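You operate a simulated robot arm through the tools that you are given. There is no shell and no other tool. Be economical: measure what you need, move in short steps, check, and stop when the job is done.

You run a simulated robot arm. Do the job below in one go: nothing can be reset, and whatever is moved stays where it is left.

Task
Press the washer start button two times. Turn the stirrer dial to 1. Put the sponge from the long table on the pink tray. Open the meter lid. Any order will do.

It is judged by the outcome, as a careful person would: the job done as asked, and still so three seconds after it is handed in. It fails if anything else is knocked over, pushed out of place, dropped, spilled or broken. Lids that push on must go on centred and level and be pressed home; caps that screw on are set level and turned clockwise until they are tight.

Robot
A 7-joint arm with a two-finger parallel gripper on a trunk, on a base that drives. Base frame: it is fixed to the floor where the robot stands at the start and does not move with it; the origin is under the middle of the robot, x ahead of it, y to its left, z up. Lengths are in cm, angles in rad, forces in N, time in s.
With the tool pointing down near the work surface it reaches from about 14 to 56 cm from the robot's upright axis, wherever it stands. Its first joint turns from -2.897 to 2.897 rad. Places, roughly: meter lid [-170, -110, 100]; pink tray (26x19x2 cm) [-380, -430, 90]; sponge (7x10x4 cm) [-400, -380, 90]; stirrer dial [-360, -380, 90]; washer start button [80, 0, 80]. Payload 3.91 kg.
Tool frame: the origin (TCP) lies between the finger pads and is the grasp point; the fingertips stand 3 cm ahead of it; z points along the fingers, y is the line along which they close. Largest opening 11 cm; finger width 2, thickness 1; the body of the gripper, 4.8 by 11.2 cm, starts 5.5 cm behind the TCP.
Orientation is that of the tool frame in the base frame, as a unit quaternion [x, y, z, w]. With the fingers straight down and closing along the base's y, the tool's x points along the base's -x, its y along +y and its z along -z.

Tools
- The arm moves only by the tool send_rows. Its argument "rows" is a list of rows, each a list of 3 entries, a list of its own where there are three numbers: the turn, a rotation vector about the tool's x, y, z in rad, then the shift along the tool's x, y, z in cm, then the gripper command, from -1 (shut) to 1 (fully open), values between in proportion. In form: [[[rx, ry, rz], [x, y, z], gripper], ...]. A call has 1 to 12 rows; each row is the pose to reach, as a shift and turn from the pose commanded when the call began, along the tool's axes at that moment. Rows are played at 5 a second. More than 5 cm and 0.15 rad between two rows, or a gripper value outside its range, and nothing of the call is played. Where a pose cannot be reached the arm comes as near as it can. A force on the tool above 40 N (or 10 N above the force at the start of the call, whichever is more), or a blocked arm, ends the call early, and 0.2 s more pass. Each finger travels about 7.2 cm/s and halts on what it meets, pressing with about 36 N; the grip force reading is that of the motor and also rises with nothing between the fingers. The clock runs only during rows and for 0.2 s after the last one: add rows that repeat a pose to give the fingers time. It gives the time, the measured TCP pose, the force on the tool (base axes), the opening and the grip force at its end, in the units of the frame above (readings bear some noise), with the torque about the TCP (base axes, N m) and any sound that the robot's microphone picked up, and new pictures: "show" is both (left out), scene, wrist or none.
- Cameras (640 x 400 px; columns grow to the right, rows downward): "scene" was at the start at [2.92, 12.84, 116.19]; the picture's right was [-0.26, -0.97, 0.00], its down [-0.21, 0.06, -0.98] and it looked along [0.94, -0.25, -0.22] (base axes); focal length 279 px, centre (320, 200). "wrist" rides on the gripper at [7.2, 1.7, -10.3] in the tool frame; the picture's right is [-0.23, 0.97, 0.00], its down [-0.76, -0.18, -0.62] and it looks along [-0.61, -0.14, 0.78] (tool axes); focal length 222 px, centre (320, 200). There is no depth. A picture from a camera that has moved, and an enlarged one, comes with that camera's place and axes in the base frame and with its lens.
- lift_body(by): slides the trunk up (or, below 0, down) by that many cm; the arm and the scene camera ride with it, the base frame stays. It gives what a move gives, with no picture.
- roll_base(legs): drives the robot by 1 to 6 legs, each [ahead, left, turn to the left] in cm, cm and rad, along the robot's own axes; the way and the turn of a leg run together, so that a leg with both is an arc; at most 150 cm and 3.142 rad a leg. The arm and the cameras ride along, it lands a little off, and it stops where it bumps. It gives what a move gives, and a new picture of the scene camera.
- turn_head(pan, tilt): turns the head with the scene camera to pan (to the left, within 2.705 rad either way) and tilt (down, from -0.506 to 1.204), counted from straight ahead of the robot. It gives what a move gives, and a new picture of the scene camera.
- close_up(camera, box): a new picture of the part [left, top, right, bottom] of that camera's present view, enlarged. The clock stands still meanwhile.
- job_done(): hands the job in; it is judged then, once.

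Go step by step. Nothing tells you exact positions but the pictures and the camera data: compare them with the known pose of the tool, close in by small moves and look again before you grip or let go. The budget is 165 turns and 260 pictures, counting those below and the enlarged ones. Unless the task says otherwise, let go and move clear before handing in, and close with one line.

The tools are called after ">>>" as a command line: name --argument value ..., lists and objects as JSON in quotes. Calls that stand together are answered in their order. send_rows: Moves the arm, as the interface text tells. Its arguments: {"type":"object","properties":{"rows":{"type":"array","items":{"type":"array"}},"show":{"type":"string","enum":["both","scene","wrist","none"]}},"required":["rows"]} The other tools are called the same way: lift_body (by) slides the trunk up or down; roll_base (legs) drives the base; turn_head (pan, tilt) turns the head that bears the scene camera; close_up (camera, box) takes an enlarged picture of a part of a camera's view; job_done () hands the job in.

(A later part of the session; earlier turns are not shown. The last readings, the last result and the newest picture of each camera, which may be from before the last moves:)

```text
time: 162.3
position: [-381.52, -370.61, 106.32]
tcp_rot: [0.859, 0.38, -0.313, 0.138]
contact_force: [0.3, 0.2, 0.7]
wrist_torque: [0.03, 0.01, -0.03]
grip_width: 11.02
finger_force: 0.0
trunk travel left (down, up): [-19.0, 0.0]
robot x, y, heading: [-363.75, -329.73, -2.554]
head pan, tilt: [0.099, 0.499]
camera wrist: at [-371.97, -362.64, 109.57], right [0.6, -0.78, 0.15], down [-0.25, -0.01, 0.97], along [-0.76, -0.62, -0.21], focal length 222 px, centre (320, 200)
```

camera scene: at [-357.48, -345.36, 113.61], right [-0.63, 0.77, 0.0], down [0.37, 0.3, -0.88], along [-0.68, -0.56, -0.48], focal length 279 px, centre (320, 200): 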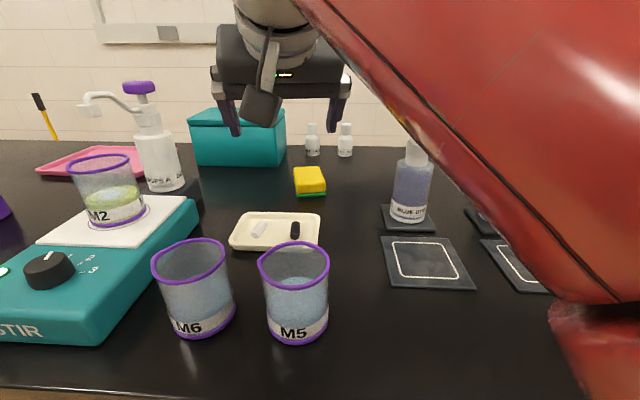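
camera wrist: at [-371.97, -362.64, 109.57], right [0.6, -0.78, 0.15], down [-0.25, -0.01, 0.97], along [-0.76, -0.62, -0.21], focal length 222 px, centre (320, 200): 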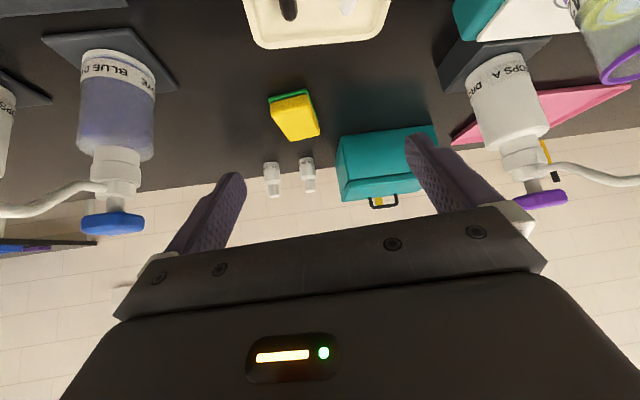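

>>> send_rows --rows '[[[0, 0, 0], [-1.8, -0.9, 4], 1], [[0, 0, 0], [-3.6, -1.9, 8], 1], [[0, 0, 0], [-5.5, -2.8, 12], 1], [[0, 0, 0], [-7.3, -3.7, 16], 1], [[0, 0, 0], [-9.2, -4.7, 20.1], 1]]' --show "both"

```text
time: 163.5
position: [-397.33, -380.99, 97.93]
tcp_rot: [0.856, 0.378, -0.323, 0.14]
contact_force: [0.3, -0.8, -0.5]
wrist_torque: [0.0, -0.02, -0.01]
grip_width: 10.99
finger_force: 0.0
trunk travel left (down, up): [-19.0, 0.0]
robot x, y, heading: [-363.26, -329.79, -2.554]
head pan, tilt: [0.099, 0.499]
camera scene: at [-356.47, -344.5, 113.92], right [-0.63, 0.78, 0.0], down [0.36, 0.3, -0.88], along [-0.69, -0.56, -0.47], focal length 279 px, centre (320, 200)
camera wrist: at [-387.8, -373.06, 100.97], right [0.6, -0.78, 0.15], down [-0.24, 0.0, 0.97], along [-0.76, -0.62, -0.19], focal length 222 px, centre (320, 200)
```

scene: 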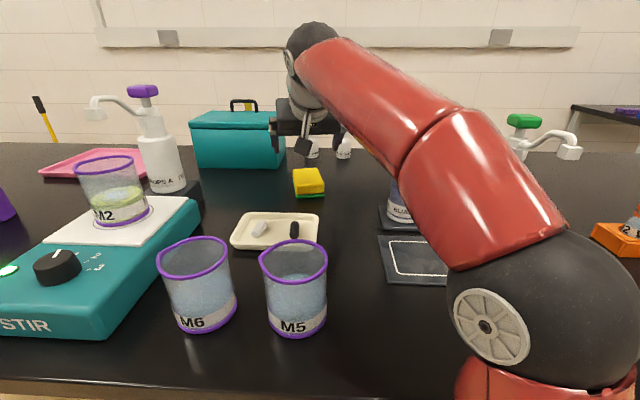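
wrist: 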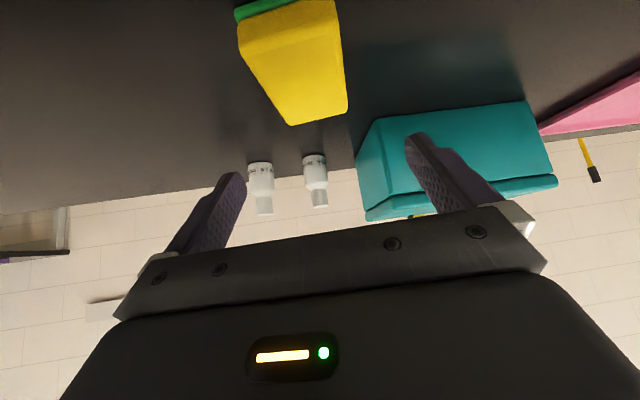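

The head camera shifted slightly, so the arm may be touching something, possibly the blue pump under the forearm. I'll check before doing anything else.

>>> close_up --camera "scene" --box '[330, 130, 490, 230]'

>>> turn_head --pan -0.3 --tilt 0.5

```text
4.00 times, centred on (410, 180) of scene
camera zoom: at [-356.47, -344.5, 113.92], right [-0.63, 0.78, 0.0], down [0.36, 0.3, -0.88], along [-0.69, -0.56, -0.47], focal length 1118 px, centre (-40, 280)
```

zoom: 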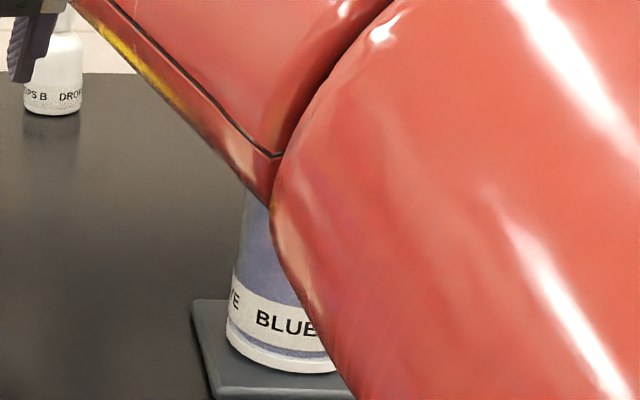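

```text
time: 164.3
position: [-397.53, -380.99, 97.99]
tcp_rot: [0.857, 0.376, -0.323, 0.139]
contact_force: [0.2, -0.1, 0.0]
wrist_torque: [-0.01, 0.0, 0.01]
grip_width: 11.0
finger_force: 0.0
trunk travel left (down, up): [-19.0, 0.0]
robot x, y, heading: [-364.17, -329.77, -2.557]
head pan, tilt: [-0.3, 0.499]
camera scene: at [-357.45, -340.77, 113.84], right [-0.28, 0.96, -0.01], down [0.44, 0.12, -0.89], along [-0.85, -0.25, -0.46], focal length 279 px, centre (320, 200)
```

scene: 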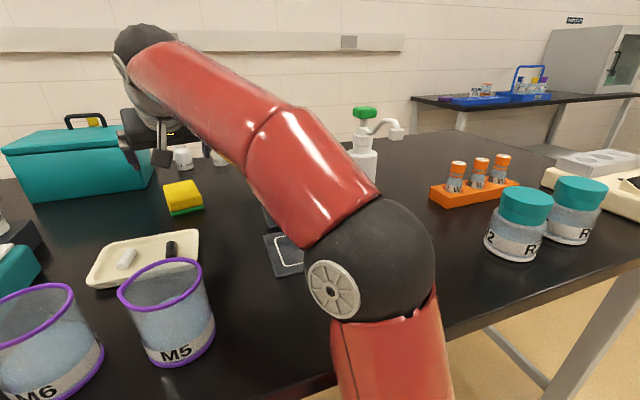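

The upper arm is leaning on the table edge at this reach, so this approach is too tight. I'll back out, and instead work from the far side of the table, where sponge and tray are much nearer the edge.

>>> roll_base --legs '[[-5, 0, 0]]'

>>> send_rows --rows '[[[0, 0, 0], [1.8, 0.9, -4], 1], [[0, 0, 0], [3.6, 1.9, -8], 1], [[0, 0, 0], [5.5, 2.8, -12], 1], [[0, 0, 0], [7.3, 3.7, -16], 0], [[0, 0, 0], [9.2, 4.7, -20.1], 0]]' --show "none"

>>> roll_base --legs '[[-35, 0, 0]]'

>>> turn_head --pan 0.1 --tilt 0.4

>>> close_up --camera "scene" --box '[200, 70, 520, 270]'

```text
time: 165.2
position: [-394.18, -379.32, 96.59]
tcp_rot: [0.86, 0.379, -0.314, 0.138]
contact_force: [0.4, -0.2, -1.2]
wrist_torque: [0.01, -0.04, -0.02]
grip_width: 10.99
finger_force: 0.0
trunk travel left (down, up): [-19.0, 0.0]
robot x, y, heading: [-359.61, -327.15, -2.553]
head pan, tilt: [-0.3, 0.499]
camera scene: at [-355.04, -339.49, 113.58], right [-0.28, 0.96, 0.0], down [0.46, 0.14, -0.88], along [-0.84, -0.25, -0.48], focal length 279 px, centre (320, 200)
```

scene: 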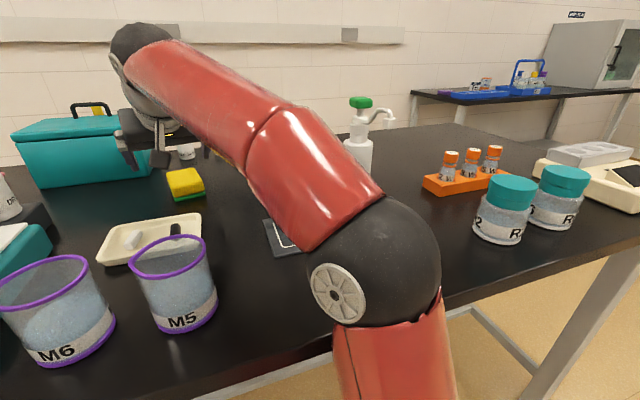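

```text
time: 166.4
position: [-377.23, -367.83, 106.35]
tcp_rot: [0.86, 0.379, -0.314, 0.138]
contact_force: [0.4, -0.7, -0.6]
wrist_torque: [-0.02, 0.0, -0.01]
grip_width: 5.52
finger_force: 0.1
trunk travel left (down, up): [-19.0, 0.0]
robot x, y, heading: [-359.73, -327.59, -2.558]
head pan, tilt: [-0.3, 0.499]
```

```text
time: 168.7
position: [-349.0, -348.9, 106.22]
tcp_rot: [0.861, 0.376, -0.314, 0.138]
contact_force: [0.0, -0.5, 0.1]
wrist_torque: [0.05, -0.02, 0.02]
grip_width: 5.52
finger_force: 0.1
trunk travel left (down, up): [-19.0, 0.0]
robot x, y, heading: [-331.4, -308.36, -2.564]
head pan, tilt: [-0.3, 0.499]
camera scene: at [-326.52, -320.67, 113.61], right [-0.28, 0.96, 0.0], down [0.46, 0.13, -0.88], along [-0.84, -0.24, -0.48], focal length 279 px, centre (320, 200)
```

scene: 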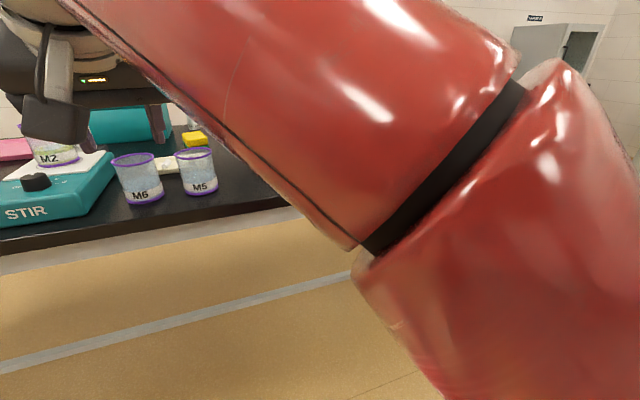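

```text
time: 169.6
position: [-348.85, -348.74, 106.25]
tcp_rot: [0.861, 0.377, -0.314, 0.137]
contact_force: [-0.5, -0.1, -0.1]
wrist_torque: [-0.02, 0.0, -0.02]
grip_width: 5.51
finger_force: 0.0
trunk travel left (down, up): [-19.0, 0.0]
robot x, y, heading: [-331.43, -308.49, -2.561]
head pan, tilt: [0.099, 0.4]
camera scene: at [-324.99, -323.98, 114.52], right [-0.63, 0.78, 0.0], down [0.3, 0.24, -0.92], along [-0.72, -0.58, -0.39], focal length 279 px, centre (320, 200)
```

scene: 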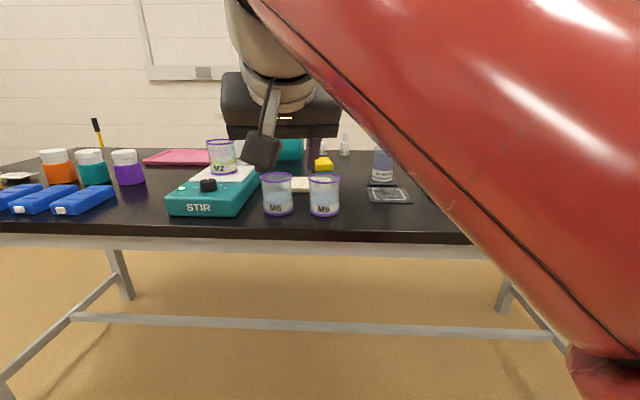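

```text
2.00 times, centred on (360, 170) of scene
camera zoom: at [-324.99, -323.98, 114.52], right [-0.63, 0.78, 0.0], down [0.3, 0.24, -0.92], along [-0.72, -0.58, -0.39], focal length 559 px, centre (240, 260)
```

zoom: 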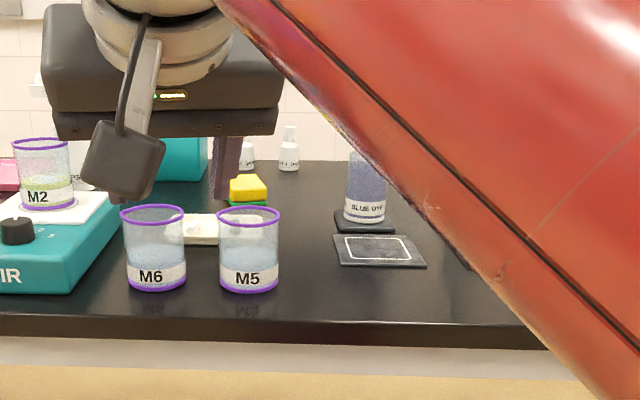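

Everything on the table is still in place. I'll fold the arm and drive left along the table to view the way round its left end.

>>> send_rows --rows '[[[0, 0.14, 0], [1.7, -3.5, 0.7], 0], [[0, 0.28, 0], [3.4, -7, 1.3], 0], [[0, 0.42, 0], [5.1, -10.5, 2], 0], [[0, 0.56, 0], [6.8, -14, 2.7], 0], [[0, 0.7, 0], [8.5, -17.5, 3.3], 0]]' --show "none"

>>> roll_base --legs '[[0, 120, 0], [0, 66, 0]]'

>>> turn_head --pan 0.15 --tilt 0.45

```text
time: 170.8
position: [-358.73, -333.83, 97.99]
tcp_rot: [0.916, 0.401, 0.001, 0.0]
contact_force: [1.2, 0.1, -0.2]
wrist_torque: [0.0, 0.03, -0.02]
grip_width: 5.5
finger_force: 0.0
trunk travel left (down, up): [-19.0, 0.0]
robot x, y, heading: [-330.77, -308.45, -2.561]
head pan, tilt: [0.099, 0.4]
```

```text
time: 180.3
position: [-254.06, -492.76, 98.08]
tcp_rot: [0.916, 0.4, -0.001, -0.001]
contact_force: [0.6, -0.1, 0.1]
wrist_torque: [0.0, -0.02, 0.0]
grip_width: 5.5
finger_force: 0.0
trunk travel left (down, up): [-19.0, 0.0]
robot x, y, heading: [-226.57, -467.26, -2.562]
head pan, tilt: [0.099, 0.4]
camera scene: at [-220.26, -482.71, 114.52], right [-0.63, 0.78, 0.0], down [0.3, 0.24, -0.92], along [-0.72, -0.58, -0.39], focal length 279 px, centre (320, 200)
```

scene: 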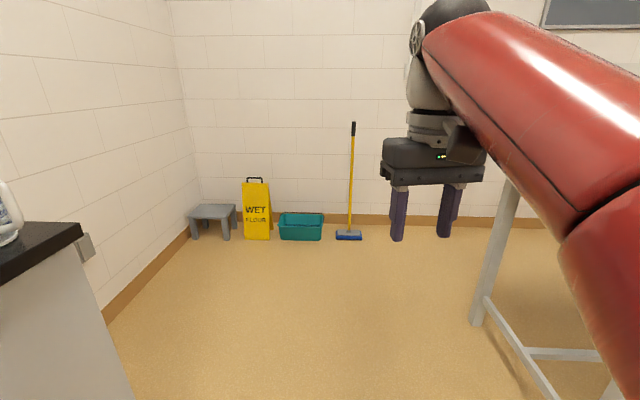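

```text
time: 180.9
position: [-254.06, -492.71, 98.02]
tcp_rot: [0.917, 0.4, 0.0, 0.0]
contact_force: [-0.5, -0.9, -0.2]
wrist_torque: [0.01, -0.01, 0.0]
grip_width: 5.49
finger_force: 0.0
trunk travel left (down, up): [-19.0, 0.0]
robot x, y, heading: [-226.53, -466.94, -2.56]
head pan, tilt: [0.15, 0.45]
camera scene: at [-219.9, -483.02, 114.06], right [-0.67, 0.75, 0.0], down [0.32, 0.29, -0.9], along [-0.67, -0.6, -0.44], focal length 279 px, centre (320, 200)
```

scene: 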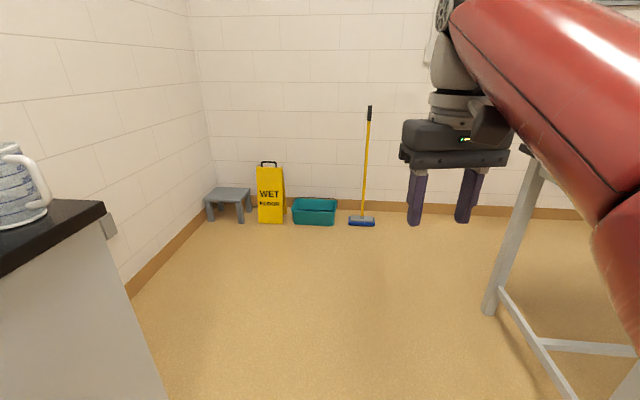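

There's a clear strip about 95 cm wide behind the table, with a mop against the wall. I want the base's footprint first, so I'll look down at it from another angle.

>>> turn_head --pan 1.9 --tilt 1.2

>>> turn_head --pan 2.7 --tilt 1.2

```text
time: 182.7
position: [-254.01, -492.67, 98.08]
tcp_rot: [0.916, 0.4, 0.0, 0.0]
contact_force: [-0.7, -0.3, -0.3]
wrist_torque: [0.0, -0.01, 0.0]
grip_width: 5.5
finger_force: 0.1
trunk travel left (down, up): [-19.0, 0.0]
robot x, y, heading: [-226.51, -467.21, -2.559]
head pan, tilt: [1.901, 1.201]
camera scene: at [-208.63, -480.33, 108.24], right [-0.61, -0.79, 0.0], down [-0.74, 0.57, -0.36], along [0.29, -0.22, -0.93], focal length 279 px, centre (320, 200)
```

scene: 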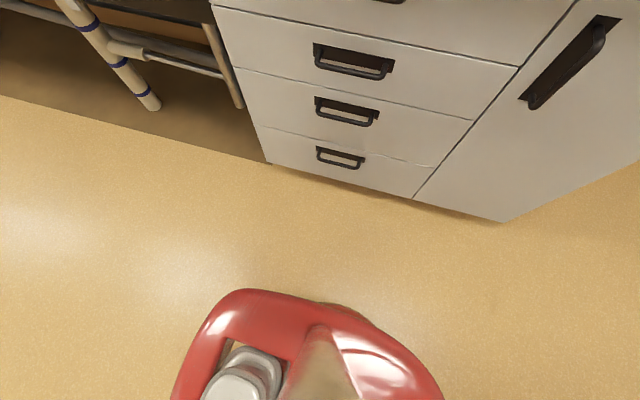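

```text
time: 183.8
position: [-254.0, -492.7, 98.15]
tcp_rot: [0.916, 0.401, 0.0, 0.001]
contact_force: [0.1, 0.0, -0.5]
wrist_torque: [0.01, 0.0, 0.01]
grip_width: 5.5
finger_force: 0.0
trunk travel left (down, up): [-19.0, 0.0]
robot x, y, heading: [-226.75, -466.74, -2.56]
head pan, tilt: [2.7, 1.201]
camera scene: at [-207.51, -476.13, 108.24], right [0.14, -0.99, 0.0], down [-0.92, -0.13, -0.36], along [0.36, 0.05, -0.93], focal length 279 px, centre (320, 200)
```

scene: 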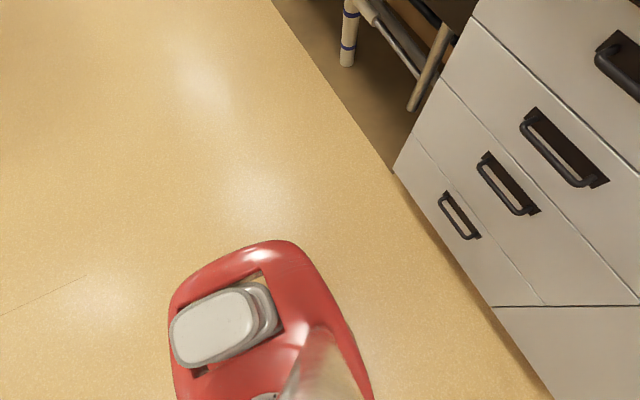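

The base fits within about a 30 cm radius. I'll pull the tool in, turn around, and reverse into the strip behind the table.

>>> send_rows --rows '[[[0, 0, 0], [4, 0, 0], -1], [[0, 0, 0], [7, 0, 0], -1]]' --show "none"

>>> roll_base --legs '[[0, 0, 3.14], [0, 0, 0.03], [-60, 14, 0], [-60, 0, 0]]'

>>> turn_head --pan 2.5 --tilt 0.6

>>> turn_head --pan 0.9 --tilt 0.6

```text
time: 184.4
position: [-249.6, -487.66, 98.07]
tcp_rot: [0.916, 0.401, -0.001, 0.0]
contact_force: [0.0, 0.8, 0.5]
wrist_torque: [0.04, 0.01, -0.02]
grip_width: 0.0
finger_force: 29.1
trunk travel left (down, up): [-19.0, 0.0]
robot x, y, heading: [-226.49, -467.21, -2.567]
head pan, tilt: [2.7, 1.201]
```

```text
time: 198.6
position: [-312.83, -501.78, 97.9]
tcp_rot: [-0.401, 0.916, 0.0, 0.0]
contact_force: [-1.0, 0.4, 0.2]
wrist_torque: [-0.01, -0.02, 0.0]
grip_width: 0.0
finger_force: 36.0
trunk travel left (down, up): [-19.0, 0.0]
robot x, y, heading: [-336.16, -521.87, 0.584]
head pan, tilt: [2.7, 1.201]
camera scene: at [-355.05, -513.55, 108.24], right [-0.14, 0.99, 0.0], down [0.92, 0.13, -0.36], along [-0.36, -0.05, -0.93], focal length 279 px, centre (320, 200)
```

scene: 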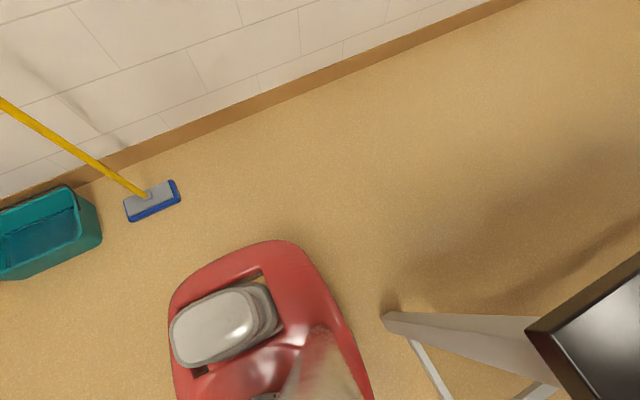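

```text
time: 199.6
position: [-312.84, -501.63, 98.15]
tcp_rot: [-0.401, 0.916, 0.0, 0.0]
contact_force: [0.7, 0.5, 0.1]
wrist_torque: [-0.01, -0.01, -0.02]
grip_width: 0.0
finger_force: 36.3
trunk travel left (down, up): [-19.0, 0.0]
robot x, y, heading: [-336.15, -522.12, 0.582]
head pan, tilt: [2.499, 0.6]
camera scene: at [-358.33, -512.24, 112.69], right [0.06, 1.0, 0.0], down [0.56, -0.03, -0.82], along [-0.82, 0.05, -0.57], focal length 279 px, centre (320, 200)
```

scene: 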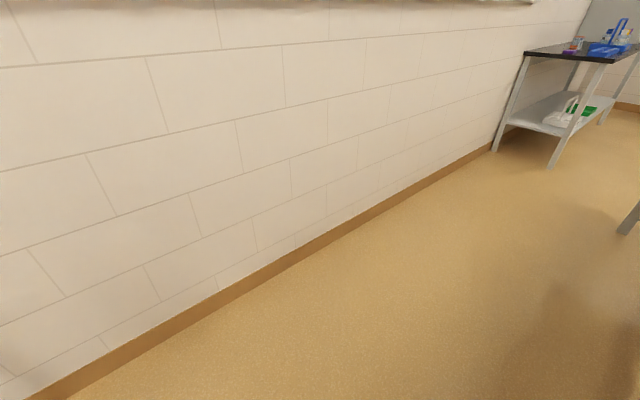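

```text
time: 201.3
position: [-312.87, -501.73, 97.86]
tcp_rot: [-0.401, 0.916, 0.0, 0.0]
contact_force: [0.2, 0.5, 0.2]
wrist_torque: [-0.01, 0.01, -0.06]
grip_width: 0.0
finger_force: 36.4
trunk travel left (down, up): [-19.0, 0.0]
robot x, y, heading: [-336.01, -522.24, 0.581]
head pan, tilt: [0.901, 0.6]
camera scene: at [-348.73, -503.97, 112.7], right [1.0, -0.09, 0.0], down [-0.05, -0.56, -0.83], along [0.07, 0.82, -0.56], focal length 279 px, centre (320, 200)
```

scene: 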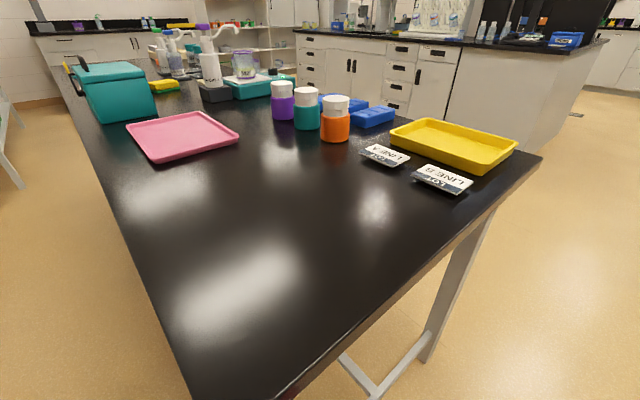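

A clear view: the table's far side is open, with the pink tray near the back edge. I'll finish reversing into the strip and then slide left along it.

>>> roll_base --legs '[[-41, 0, 0], [0, 0, 0.03], [0, 60, 0]]'

>>> turn_head --pan 0.5 --tilt 0.5

```text
time: 207.2
position: [-381.38, -474.55, 97.99]
tcp_rot: [-0.409, 0.913, -0.001, 0.0]
contact_force: [-0.5, 0.3, -0.5]
wrist_torque: [0.0, 0.01, -0.03]
grip_width: 0.0
finger_force: 35.7
trunk travel left (down, up): [-19.0, 0.0]
robot x, y, heading: [-404.27, -495.72, 0.594]
head pan, tilt: [0.901, 0.6]
camera scene: at [-417.24, -477.41, 112.7], right [1.0, -0.07, 0.0], down [-0.04, -0.56, -0.83], along [0.06, 0.82, -0.56], focal length 279 px, centre (320, 200)
```

scene: 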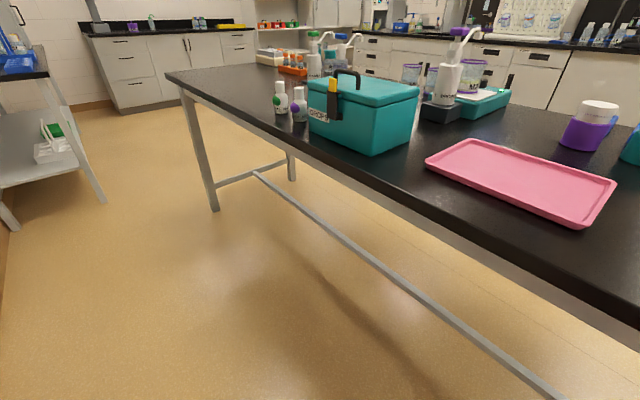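

```text
time: 208.0
position: [-381.26, -474.45, 97.93]
tcp_rot: [-0.408, 0.913, 0.001, 0.0]
contact_force: [-0.4, -0.1, 0.6]
wrist_torque: [0.02, 0.0, -0.02]
grip_width: 0.0
finger_force: 36.2
trunk travel left (down, up): [-19.0, 0.0]
robot x, y, heading: [-404.16, -495.32, 0.593]
head pan, tilt: [0.499, 0.499]
camera scene: at [-413.74, -478.13, 113.61], right [0.89, -0.46, 0.0], down [-0.22, -0.43, -0.88], along [0.4, 0.78, -0.48], focal length 279 px, centre (320, 200)
```

scene: 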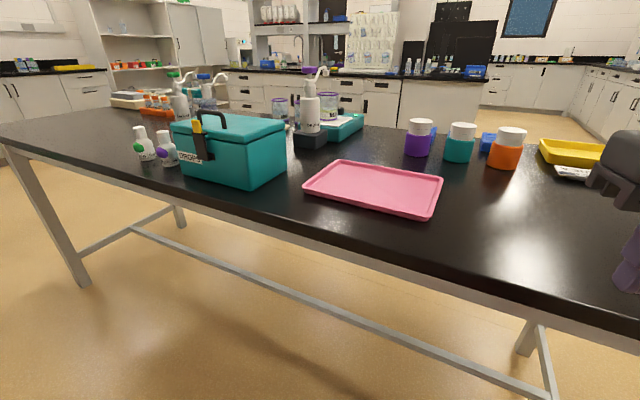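

>>> roll_base --legs '[[0, 88, 0]]'

>>> turn_head --pan -0.1 --tilt 0.5

```text
time: 212.7
position: [-430.68, -401.67, 97.87]
tcp_rot: [-0.407, 0.914, 0.0, 0.001]
contact_force: [0.3, 0.5, -0.5]
wrist_torque: [0.01, -0.02, -0.01]
grip_width: 0.01
finger_force: 36.3
trunk travel left (down, up): [-19.0, 0.0]
robot x, y, heading: [-453.64, -422.17, 0.589]
head pan, tilt: [0.499, 0.499]
camera scene: at [-462.95, -405.2, 113.61], right [0.89, -0.46, 0.0], down [-0.22, -0.42, -0.88], along [0.41, 0.78, -0.48], focal length 279 px, centre (320, 200)
```

scene: 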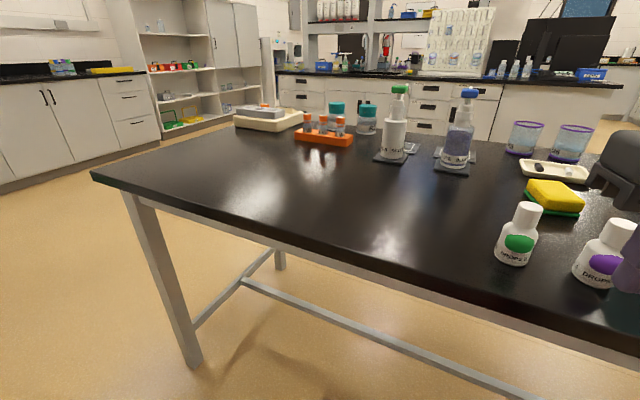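

```text
time: 213.7
position: [-430.54, -401.76, 97.88]
tcp_rot: [-0.407, 0.914, 0.0, 0.0]
contact_force: [-0.4, -1.1, -0.1]
wrist_torque: [0.01, 0.03, -0.03]
grip_width: 0.0
finger_force: 36.2
trunk travel left (down, up): [-19.0, 0.0]
robot x, y, heading: [-453.52, -422.24, 0.595]
head pan, tilt: [-0.099, 0.499]
camera scene: at [-459.14, -408.97, 113.61], right [0.47, -0.88, 0.0], down [-0.42, -0.23, -0.88], along [0.77, 0.42, -0.48], focal length 279 px, centre (320, 200)
```

scene: 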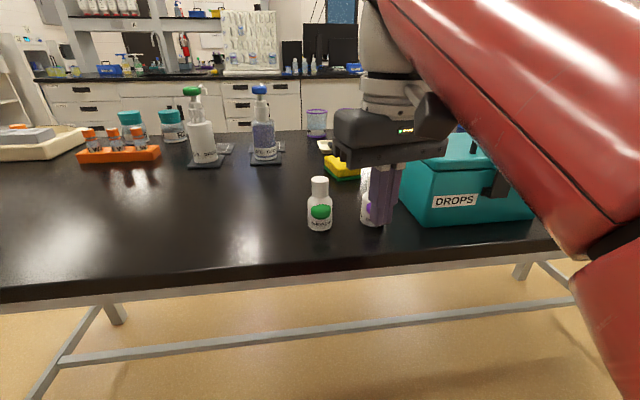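

The sponge is visible from this side, at about (-400.5, -383.6), with two small DROPS bottles in front of it. I'll shift the tool left so the closed fingers pass clear of the green bottle, then drive in.

>>> send_rows --rows '[[[0, 0, 0], [-0.9, 3.9, 0], -1], [[0, 0, 0], [-1.9, 7.8, 0], -1], [[0, 0, 0], [-2.9, 12.2, 0], -1]]' --show "none"

>>> roll_base --legs '[[12, 0, 0]]'

```text
time: 214.5
position: [-437.89, -391.73, 98.33]
tcp_rot: [-0.406, 0.914, 0.0, 0.0]
contact_force: [0.4, -0.1, 0.7]
wrist_torque: [0.03, -0.01, -0.01]
grip_width: 0.01
finger_force: 35.5
trunk travel left (down, up): [-19.0, 0.0]
robot x, y, heading: [-453.23, -422.48, 0.589]
head pan, tilt: [-0.099, 0.499]
```

```text
time: 215.7
position: [-428.22, -385.37, 98.36]
tcp_rot: [-0.406, 0.914, 0.0, 0.0]
contact_force: [0.5, -0.1, -1.0]
wrist_torque: [-0.02, 0.04, 0.05]
grip_width: 0.0
finger_force: 36.4
trunk travel left (down, up): [-19.0, 0.0]
robot x, y, heading: [-444.02, -415.83, 0.596]
head pan, tilt: [-0.099, 0.499]
camera scene: at [-449.5, -402.48, 113.61], right [0.47, -0.88, 0.0], down [-0.42, -0.23, -0.88], along [0.77, 0.42, -0.48], focal length 279 px, centre (320, 200)
```

scene: 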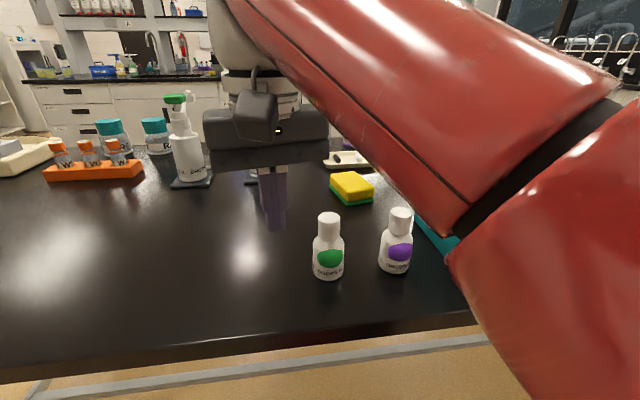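

>>> send_rows --rows '[[[0, 0, 0], [-0.7, 3, 0], -1]]' --show "none"

>>> roll_base --legs '[[6, 0, 0]]'

```text
time: 216.1
position: [-430.08, -382.55, 98.38]
tcp_rot: [-0.407, 0.913, -0.001, 0.0]
contact_force: [-0.8, -1.0, 0.2]
wrist_torque: [0.01, 0.0, 0.0]
grip_width: 0.0
finger_force: 36.0
trunk travel left (down, up): [-19.0, 0.0]
robot x, y, heading: [-443.87, -415.85, 0.597]
head pan, tilt: [-0.099, 0.499]
```

```text
time: 217.1
position: [-425.36, -379.32, 98.26]
tcp_rot: [-0.408, 0.913, 0.0, 0.0]
contact_force: [0.3, -1.0, 0.2]
wrist_torque: [0.01, 0.0, -0.01]
grip_width: 0.0
finger_force: 36.6
trunk travel left (down, up): [-19.0, 0.0]
robot x, y, heading: [-438.73, -412.96, 0.6]
head pan, tilt: [-0.099, 0.499]
camera scene: at [-444.69, -399.22, 113.61], right [0.48, -0.88, 0.0], down [-0.42, -0.23, -0.88], along [0.77, 0.42, -0.48], focal length 279 px, centre (320, 200)
```

scene: 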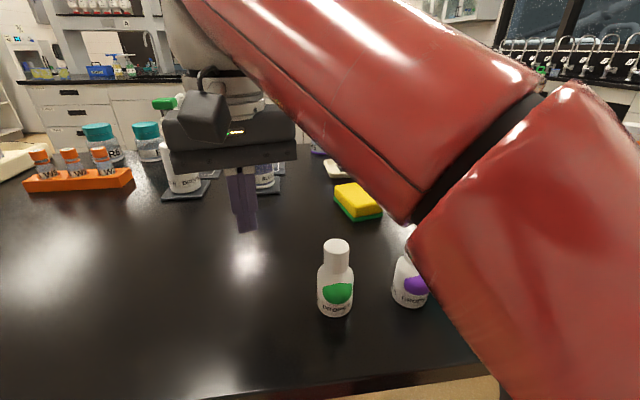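

>>> send_rows --rows '[[[0, 0, 0], [-2.2, -3.5, 0], -1], [[0, 0, 0], [-4.3, -7, 0], -1], [[0, 0, 0], [-6.5, -10.5, 0], -0.5], [[0, 0, 0], [-8.6, -14, 0], 0.4], [[0, 0, 0], [-10.8, -17.5, 0], 1], [[0, 0, 0], [-12.9, -21, 0], 1]]' --show "both"

```text
time: 218.5
position: [-401.11, -383.92, 96.94]
tcp_rot: [-0.408, 0.913, 0.0, 0.002]
contact_force: [-0.7, 0.0, 0.2]
wrist_torque: [-0.03, -0.01, 0.05]
grip_width: 11.01
finger_force: 0.0
out of reach, approached as far as the arm can: row 5, 6
trunk travel left (down, up): [-19.0, 0.0]
robot x, y, heading: [-439.35, -412.58, 0.594]
head pan, tilt: [-0.099, 0.499]
camera scene: at [-444.71, -399.22, 113.61], right [0.48, -0.88, 0.0], down [-0.42, -0.23, -0.88], along [0.77, 0.42, -0.48], focal length 279 px, centre (320, 200)
camera wrist: at [-407.31, -388.14, 107.24], right [-0.57, 0.82, 0.0], down [0.64, 0.45, 0.63], along [0.51, 0.36, -0.78], focal length 222 px, centre (320, 200)
```

scene: 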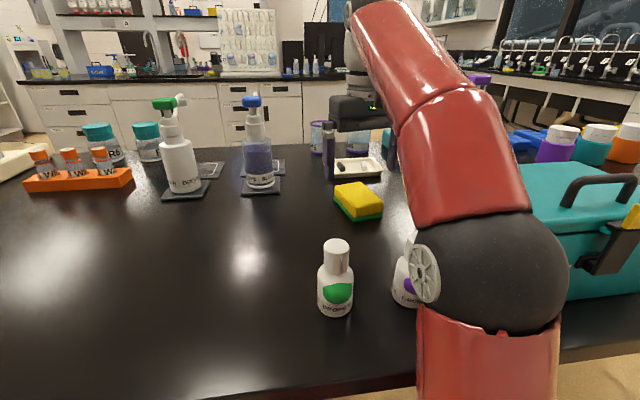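
wrist: 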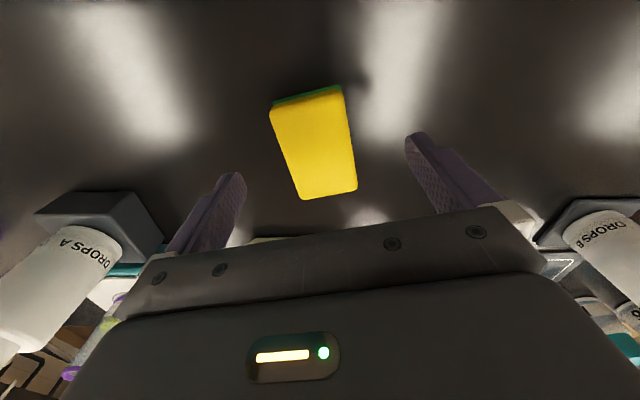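

The fingers straddle the sponge, well aligned and centred. I'll descend and grip it.

>>> send_rows --rows '[[[0, 0, 0], [-0.4, -0.2, 2.5], 1], [[0, 0, 0], [-0.4, -0.2, 5], 1], [[0, 0, 0], [-0.4, -0.2, 6.9], 1], [[0, 0, 0], [-0.4, -0.2, 6.9], 1]]' --show "both"

```text
time: 219.5
position: [-400.85, -383.87, 90.18]
tcp_rot: [-0.407, 0.913, 0.0, 0.0]
contact_force: [0.2, 0.2, 0.4]
wrist_torque: [0.02, -0.02, -0.01]
grip_width: 11.0
finger_force: 0.0
trunk travel left (down, up): [-19.0, 0.0]
robot x, y, heading: [-438.84, -412.82, 0.599]
head pan, tilt: [-0.099, 0.499]
camera scene: at [-444.68, -399.22, 113.61], right [0.48, -0.88, 0.0], down [-0.42, -0.23, -0.88], along [0.77, 0.42, -0.48], focal length 279 px, centre (320, 200)
camera wrist: at [-407.01, -387.98, 100.61], right [-0.57, 0.82, 0.0], down [0.64, 0.45, 0.62], along [0.51, 0.36, -0.78], focal length 222 px, centre (320, 200)
```

scene: 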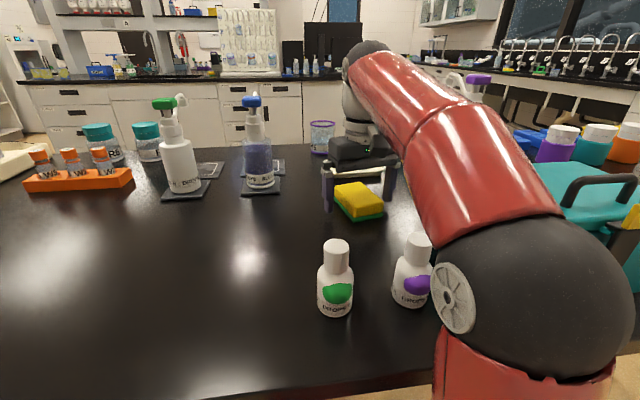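
wrist: 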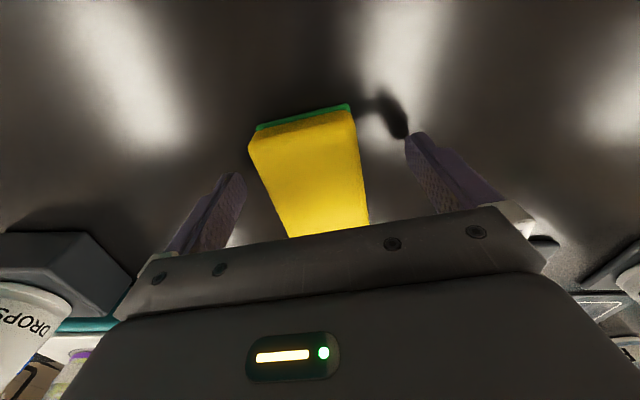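

>>> send_rows --rows '[[[0, 0, 0], [0, 0, 0], 0.5], [[0, 0, 0], [0, 0, 0], 0.2], [[0, 0, 0], [0, 0, 0], 0.0], [[0, 0, 0], [0, 0, 0], -0.2], [[0, 0, 0], [0, 0, 0], -0.2]]' --show "wrist"

```text
time: 220.7
position: [-400.89, -383.76, 90.33]
tcp_rot: [-0.407, 0.913, 0.0, 0.0]
contact_force: [-0.3, -1.3, -0.7]
wrist_torque: [-0.01, -0.03, -0.04]
grip_width: 6.05
finger_force: 35.9
trunk travel left (down, up): [-19.0, 0.0]
robot x, y, heading: [-439.05, -412.8, 0.598]
head pan, tilt: [-0.099, 0.499]
camera wrist: at [-407.01, -387.97, 100.62], right [-0.57, 0.82, 0.0], down [0.64, 0.45, 0.62], along [0.51, 0.36, -0.78], focal length 222 px, centre (320, 200)
```

wrist: 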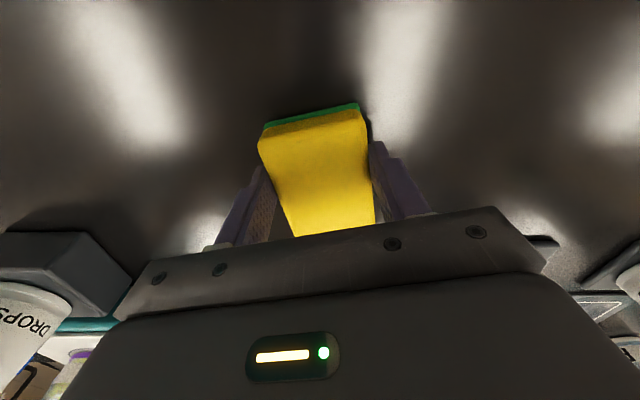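

Gripped at 6 cm. I'll lift, then retrace the path left of the green bottle.

>>> send_rows --rows '[[[0, 0, 0], [0, 0, -3], -0.3], [[0, 0, 0], [0, 0, -6], -0.3], [[0, 0, 0], [0, 0, -6.8], -0.3]]' --show "scene"

>>> send_rows --rows '[[[0, 0, 0], [2.2, 3.5, 0], -0.3], [[0, 0, 0], [4.3, 7, 0], -0.3], [[0, 0, 0], [6.5, 10.5, -0.5], -0.3], [[0, 0, 0], [8.6, 14, -1], -0.3], [[0, 0, 0], [10.8, 17.5, -1.5], -0.3], [[0, 0, 0], [12.6, 21.5, -1.5], -0.3], [[0, 0, 0], [12.6, 24.5, -1.5], -0.3]]' --show "scene"

```text
time: 221.5
position: [-401.11, -384.01, 96.9]
tcp_rot: [-0.407, 0.913, 0.001, 0.001]
contact_force: [-0.5, 0.2, -0.5]
wrist_torque: [0.01, -0.01, 0.02]
grip_width: 6.05
finger_force: 35.9
trunk travel left (down, up): [-19.0, 0.0]
robot x, y, heading: [-439.02, -412.73, 0.593]
head pan, tilt: [-0.099, 0.499]
camera scene: at [-444.68, -399.22, 113.61], right [0.48, -0.88, 0.0], down [-0.42, -0.23, -0.88], along [0.77, 0.42, -0.48], focal length 279 px, centre (320, 200)
```

scene: 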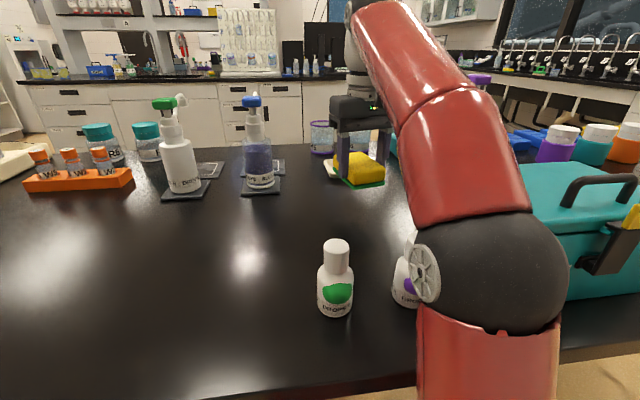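

```text
time: 223.1
position: [-427.91, -376.96, 98.62]
tcp_rot: [-0.406, 0.914, 0.0, 0.0]
contact_force: [-0.3, -0.2, -0.4]
wrist_torque: [0.01, -0.02, 0.04]
grip_width: 6.04
finger_force: 35.9
trunk travel left (down, up): [-19.0, 0.0]
robot x, y, heading: [-438.99, -412.91, 0.591]
head pan, tilt: [-0.099, 0.499]
camera scene: at [-444.68, -399.24, 113.61], right [0.48, -0.88, 0.0], down [-0.42, -0.23, -0.88], along [0.77, 0.42, -0.48], focal length 279 px, centre (320, 200)
```

scene: 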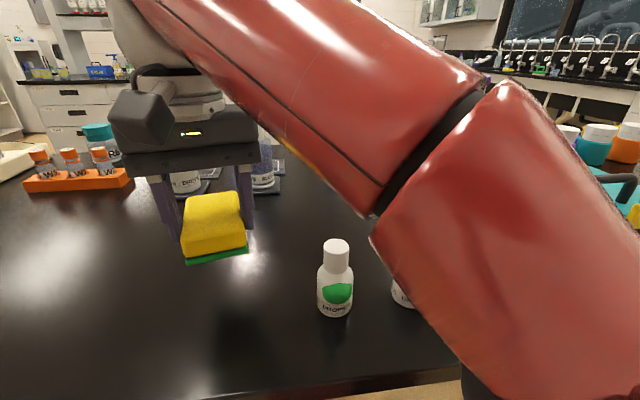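

The sponge is held well and is clear of the bottles. I'll back away from the table, slide right toward the tray, and bring the tool in front.

>>> roll_base --legs '[[-20, 0, 0], [0, -54, 0]]'

>>> send_rows --rows '[[[0, 0, 0], [0.8, -4, 0], -0.3], [[0, 0, 0], [1.6, -8, 0], -0.3], [[0, 0, 0], [2.4, -12, 0], -0.3], [[0, 0, 0], [3, -15, 0], -0.3]]' --show "none"

>>> turn_head --pan 0.1 --tilt 0.5

```text
time: 227.3
position: [-415.12, -431.32, 98.52]
tcp_rot: [-0.408, 0.913, 0.0, -0.001]
contact_force: [0.1, -0.4, -0.9]
wrist_torque: [0.0, 0.02, -0.03]
grip_width: 6.04
finger_force: 35.7
trunk travel left (down, up): [-19.0, 0.0]
robot x, y, heading: [-426.42, -466.94, 0.592]
head pan, tilt: [-0.099, 0.499]
camera scene: at [-431.94, -453.67, 113.61], right [0.47, -0.88, 0.0], down [-0.42, -0.23, -0.88], along [0.77, 0.42, -0.48], focal length 279 px, centre (320, 200)
```

scene: 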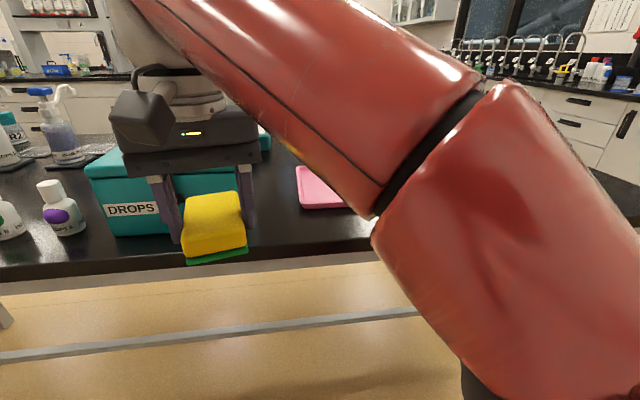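

```text
time: 228.3
position: [-406.02, -444.12, 98.29]
tcp_rot: [-0.408, 0.913, 0.0, 0.0]
contact_force: [0.4, -0.8, 0.5]
wrist_torque: [-0.02, -0.01, 0.0]
grip_width: 6.04
finger_force: 36.0
trunk travel left (down, up): [-19.0, 0.0]
robot x, y, heading: [-426.35, -467.0, 0.594]
head pan, tilt: [-0.099, 0.499]
```

```text
time: 229.0
position: [-406.12, -444.04, 98.55]
tcp_rot: [-0.407, 0.913, -0.001, 0.0]
contact_force: [0.0, 0.1, -0.1]
wrist_torque: [0.04, 0.01, -0.03]
grip_width: 6.05
finger_force: 36.0
trunk travel left (down, up): [-19.0, 0.0]
robot x, y, heading: [-426.3, -467.38, 0.597]
head pan, tilt: [0.099, 0.499]
camera scene: at [-432.95, -452.18, 113.61], right [0.64, -0.77, 0.0], down [-0.37, -0.31, -0.88], along [0.68, 0.56, -0.48], focal length 279 px, centre (320, 200)
```

scene: 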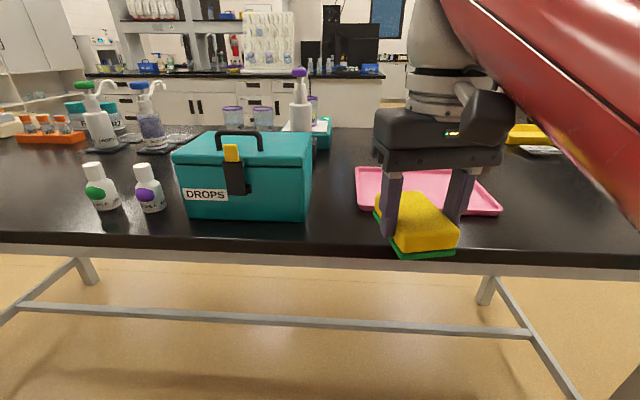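

The tray is centred at (-378.3, -434.8) and its path is clear. I'll drive forward so it's within tool-down reach.

>>> send_rows --rows '[[[0, 0, 0], [0.6, -4, 0], -0.3], [[0, 0, 0], [1.2, -7, 0], -0.3]]' --show "none"

>>> roll_base --legs '[[15, 0, 0]]'

```text
time: 229.6
position: [-401.77, -449.43, 98.27]
tcp_rot: [-0.407, 0.913, 0.0, 0.001]
contact_force: [-0.5, 0.1, 0.1]
wrist_torque: [-0.06, 0.0, -0.03]
grip_width: 6.03
finger_force: 36.1
trunk travel left (down, up): [-19.0, 0.0]
robot x, y, heading: [-426.76, -467.26, 0.593]
head pan, tilt: [0.099, 0.499]
```

```text
time: 231.0
position: [-389.54, -440.95, 98.36]
tcp_rot: [-0.409, 0.913, -0.001, 0.0]
contact_force: [0.5, 0.0, -0.6]
wrist_torque: [0.01, -0.03, 0.0]
grip_width: 6.01
finger_force: 36.2
trunk travel left (down, up): [-19.0, 0.0]
robot x, y, heading: [-414.2, -458.73, 0.594]
head pan, tilt: [0.099, 0.499]
camera scene: at [-420.8, -443.91, 113.61], right [0.64, -0.77, 0.0], down [-0.37, -0.31, -0.88], along [0.67, 0.56, -0.48], focal length 279 px, centre (320, 200)
```

scene: 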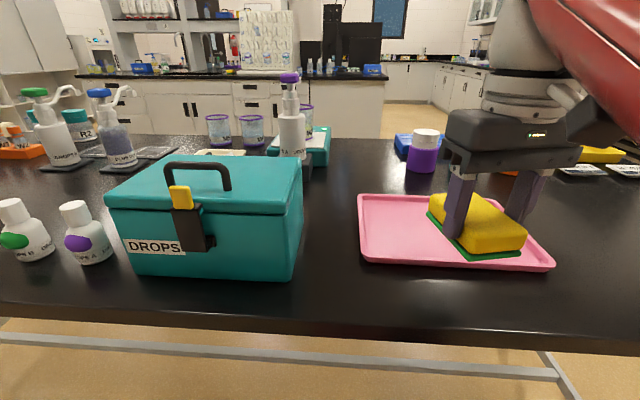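

>>> send_rows --rows '[[[0, 0, 0], [-4, -1.4, 0], -0.3], [[0, 0, 0], [-8, -2.8, 0], -0.3], [[0, 0, 0], [-12, -4.2, 0], -0.3], [[0, 0, 0], [-12, -4.2, 3], -0.3]]' --show "both"

```text
time: 232.0
position: [-378.41, -435.16, 95.33]
tcp_rot: [-0.409, 0.912, 0.001, 0.0]
contact_force: [-0.1, 0.0, -0.3]
wrist_torque: [0.03, -0.01, -0.02]
grip_width: 6.02
finger_force: 36.0
trunk travel left (down, up): [-19.0, 0.0]
robot x, y, heading: [-414.38, -459.34, 0.594]
head pan, tilt: [0.099, 0.499]
camera scene: at [-420.79, -443.9, 113.61], right [0.64, -0.77, 0.0], down [-0.37, -0.31, -0.88], along [0.67, 0.56, -0.48], focal length 279 px, centre (320, 200)
camera wrist: at [-384.57, -439.37, 105.61], right [-0.58, 0.82, 0.0], down [0.64, 0.45, 0.62], along [0.51, 0.36, -0.78], focal length 222 px, centre (320, 200)
```

scene: 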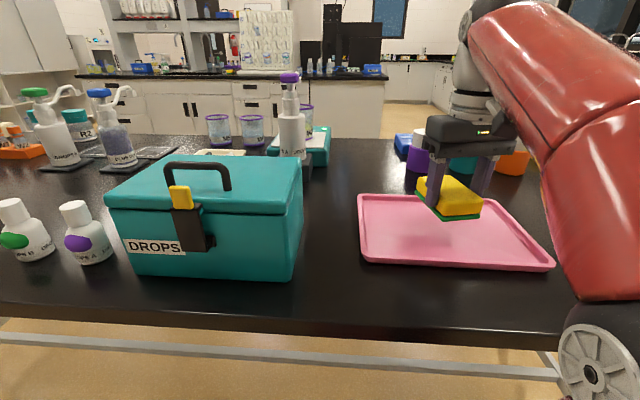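
wrist: 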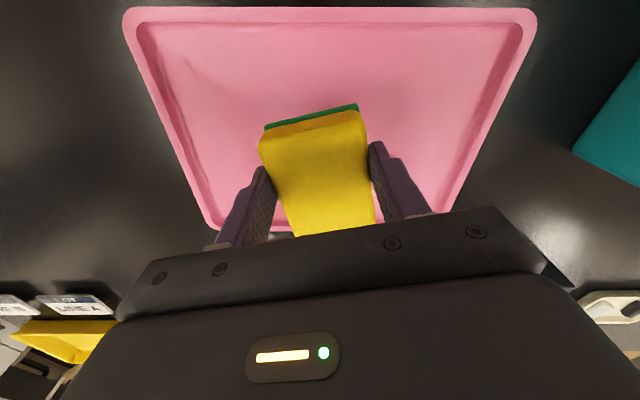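

It's centred over the tray. I'll lower it until it touches down.

>>> send_rows --rows '[[[0, 0, 0], [0, 0, 2], -0.3], [[0, 0, 0], [0, 0, 3.3], -0.3], [[0, 0, 0], [0, 0, 3.8], -0.3], [[0, 0, 0], [0, 0, 4.1], -0.3]]' --show "both"

```text
time: 233.0
position: [-378.55, -434.83, 91.17]
tcp_rot: [-0.409, 0.912, -0.001, -0.001]
contact_force: [-0.5, -0.2, 0.6]
wrist_torque: [0.0, -0.02, 0.01]
grip_width: 6.03
finger_force: 35.9
trunk travel left (down, up): [-19.0, 0.0]
robot x, y, heading: [-413.93, -458.73, 0.598]
head pan, tilt: [0.099, 0.499]
camera scene: at [-420.79, -443.9, 113.61], right [0.64, -0.77, 0.0], down [-0.37, -0.31, -0.88], along [0.67, 0.56, -0.48], focal length 279 px, centre (320, 200)
camera wrist: at [-384.6, -439.09, 101.44], right [-0.58, 0.82, 0.0], down [0.64, 0.45, 0.62], along [0.51, 0.36, -0.78], focal length 222 px, centre (320, 200)
```

scene: 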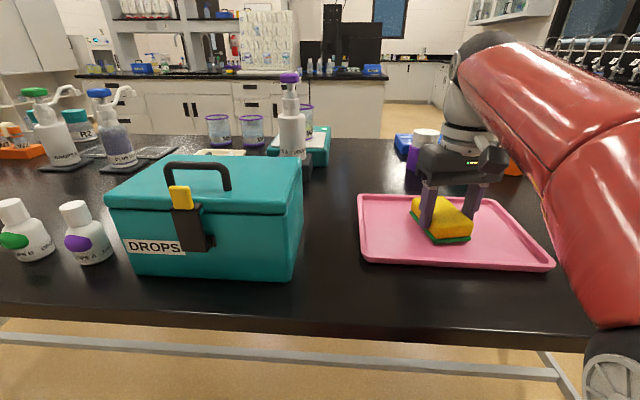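
wrist: 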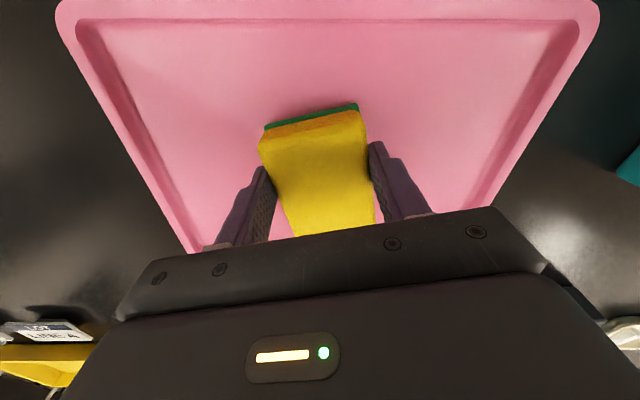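

>>> send_rows --rows '[[[0, 0, 0], [0, 0, 0.25], -0.3], [[0, 0, 0], [0, 0, 0.5], -0.3]]' --show "none"

>>> close_up --camera "scene" --box '[390, 170, 500, 260]'

```text
time: 233.6
position: [-378.58, -434.83, 90.81]
tcp_rot: [-0.409, 0.913, -0.001, 0.0]
contact_force: [1.8, -0.3, 2.0]
wrist_torque: [-0.03, 0.02, 0.03]
grip_width: 6.05
finger_force: 36.0
trunk travel left (down, up): [-19.0, 0.0]
robot x, y, heading: [-414.29, -459.04, 0.598]
head pan, tilt: [0.099, 0.499]
```

```text
4.44 times, centred on (445, 215) of scene
camera zoom: at [-420.79, -443.91, 113.62], right [0.64, -0.77, 0.0], down [-0.37, -0.31, -0.88], along [0.67, 0.56, -0.48], focal length 1242 px, centre (-236, 133)
```

zoom: 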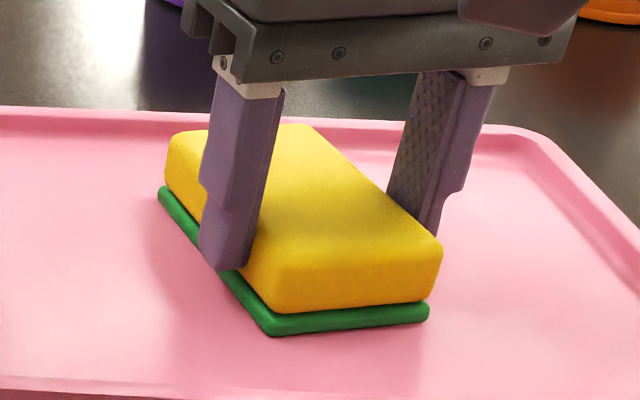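

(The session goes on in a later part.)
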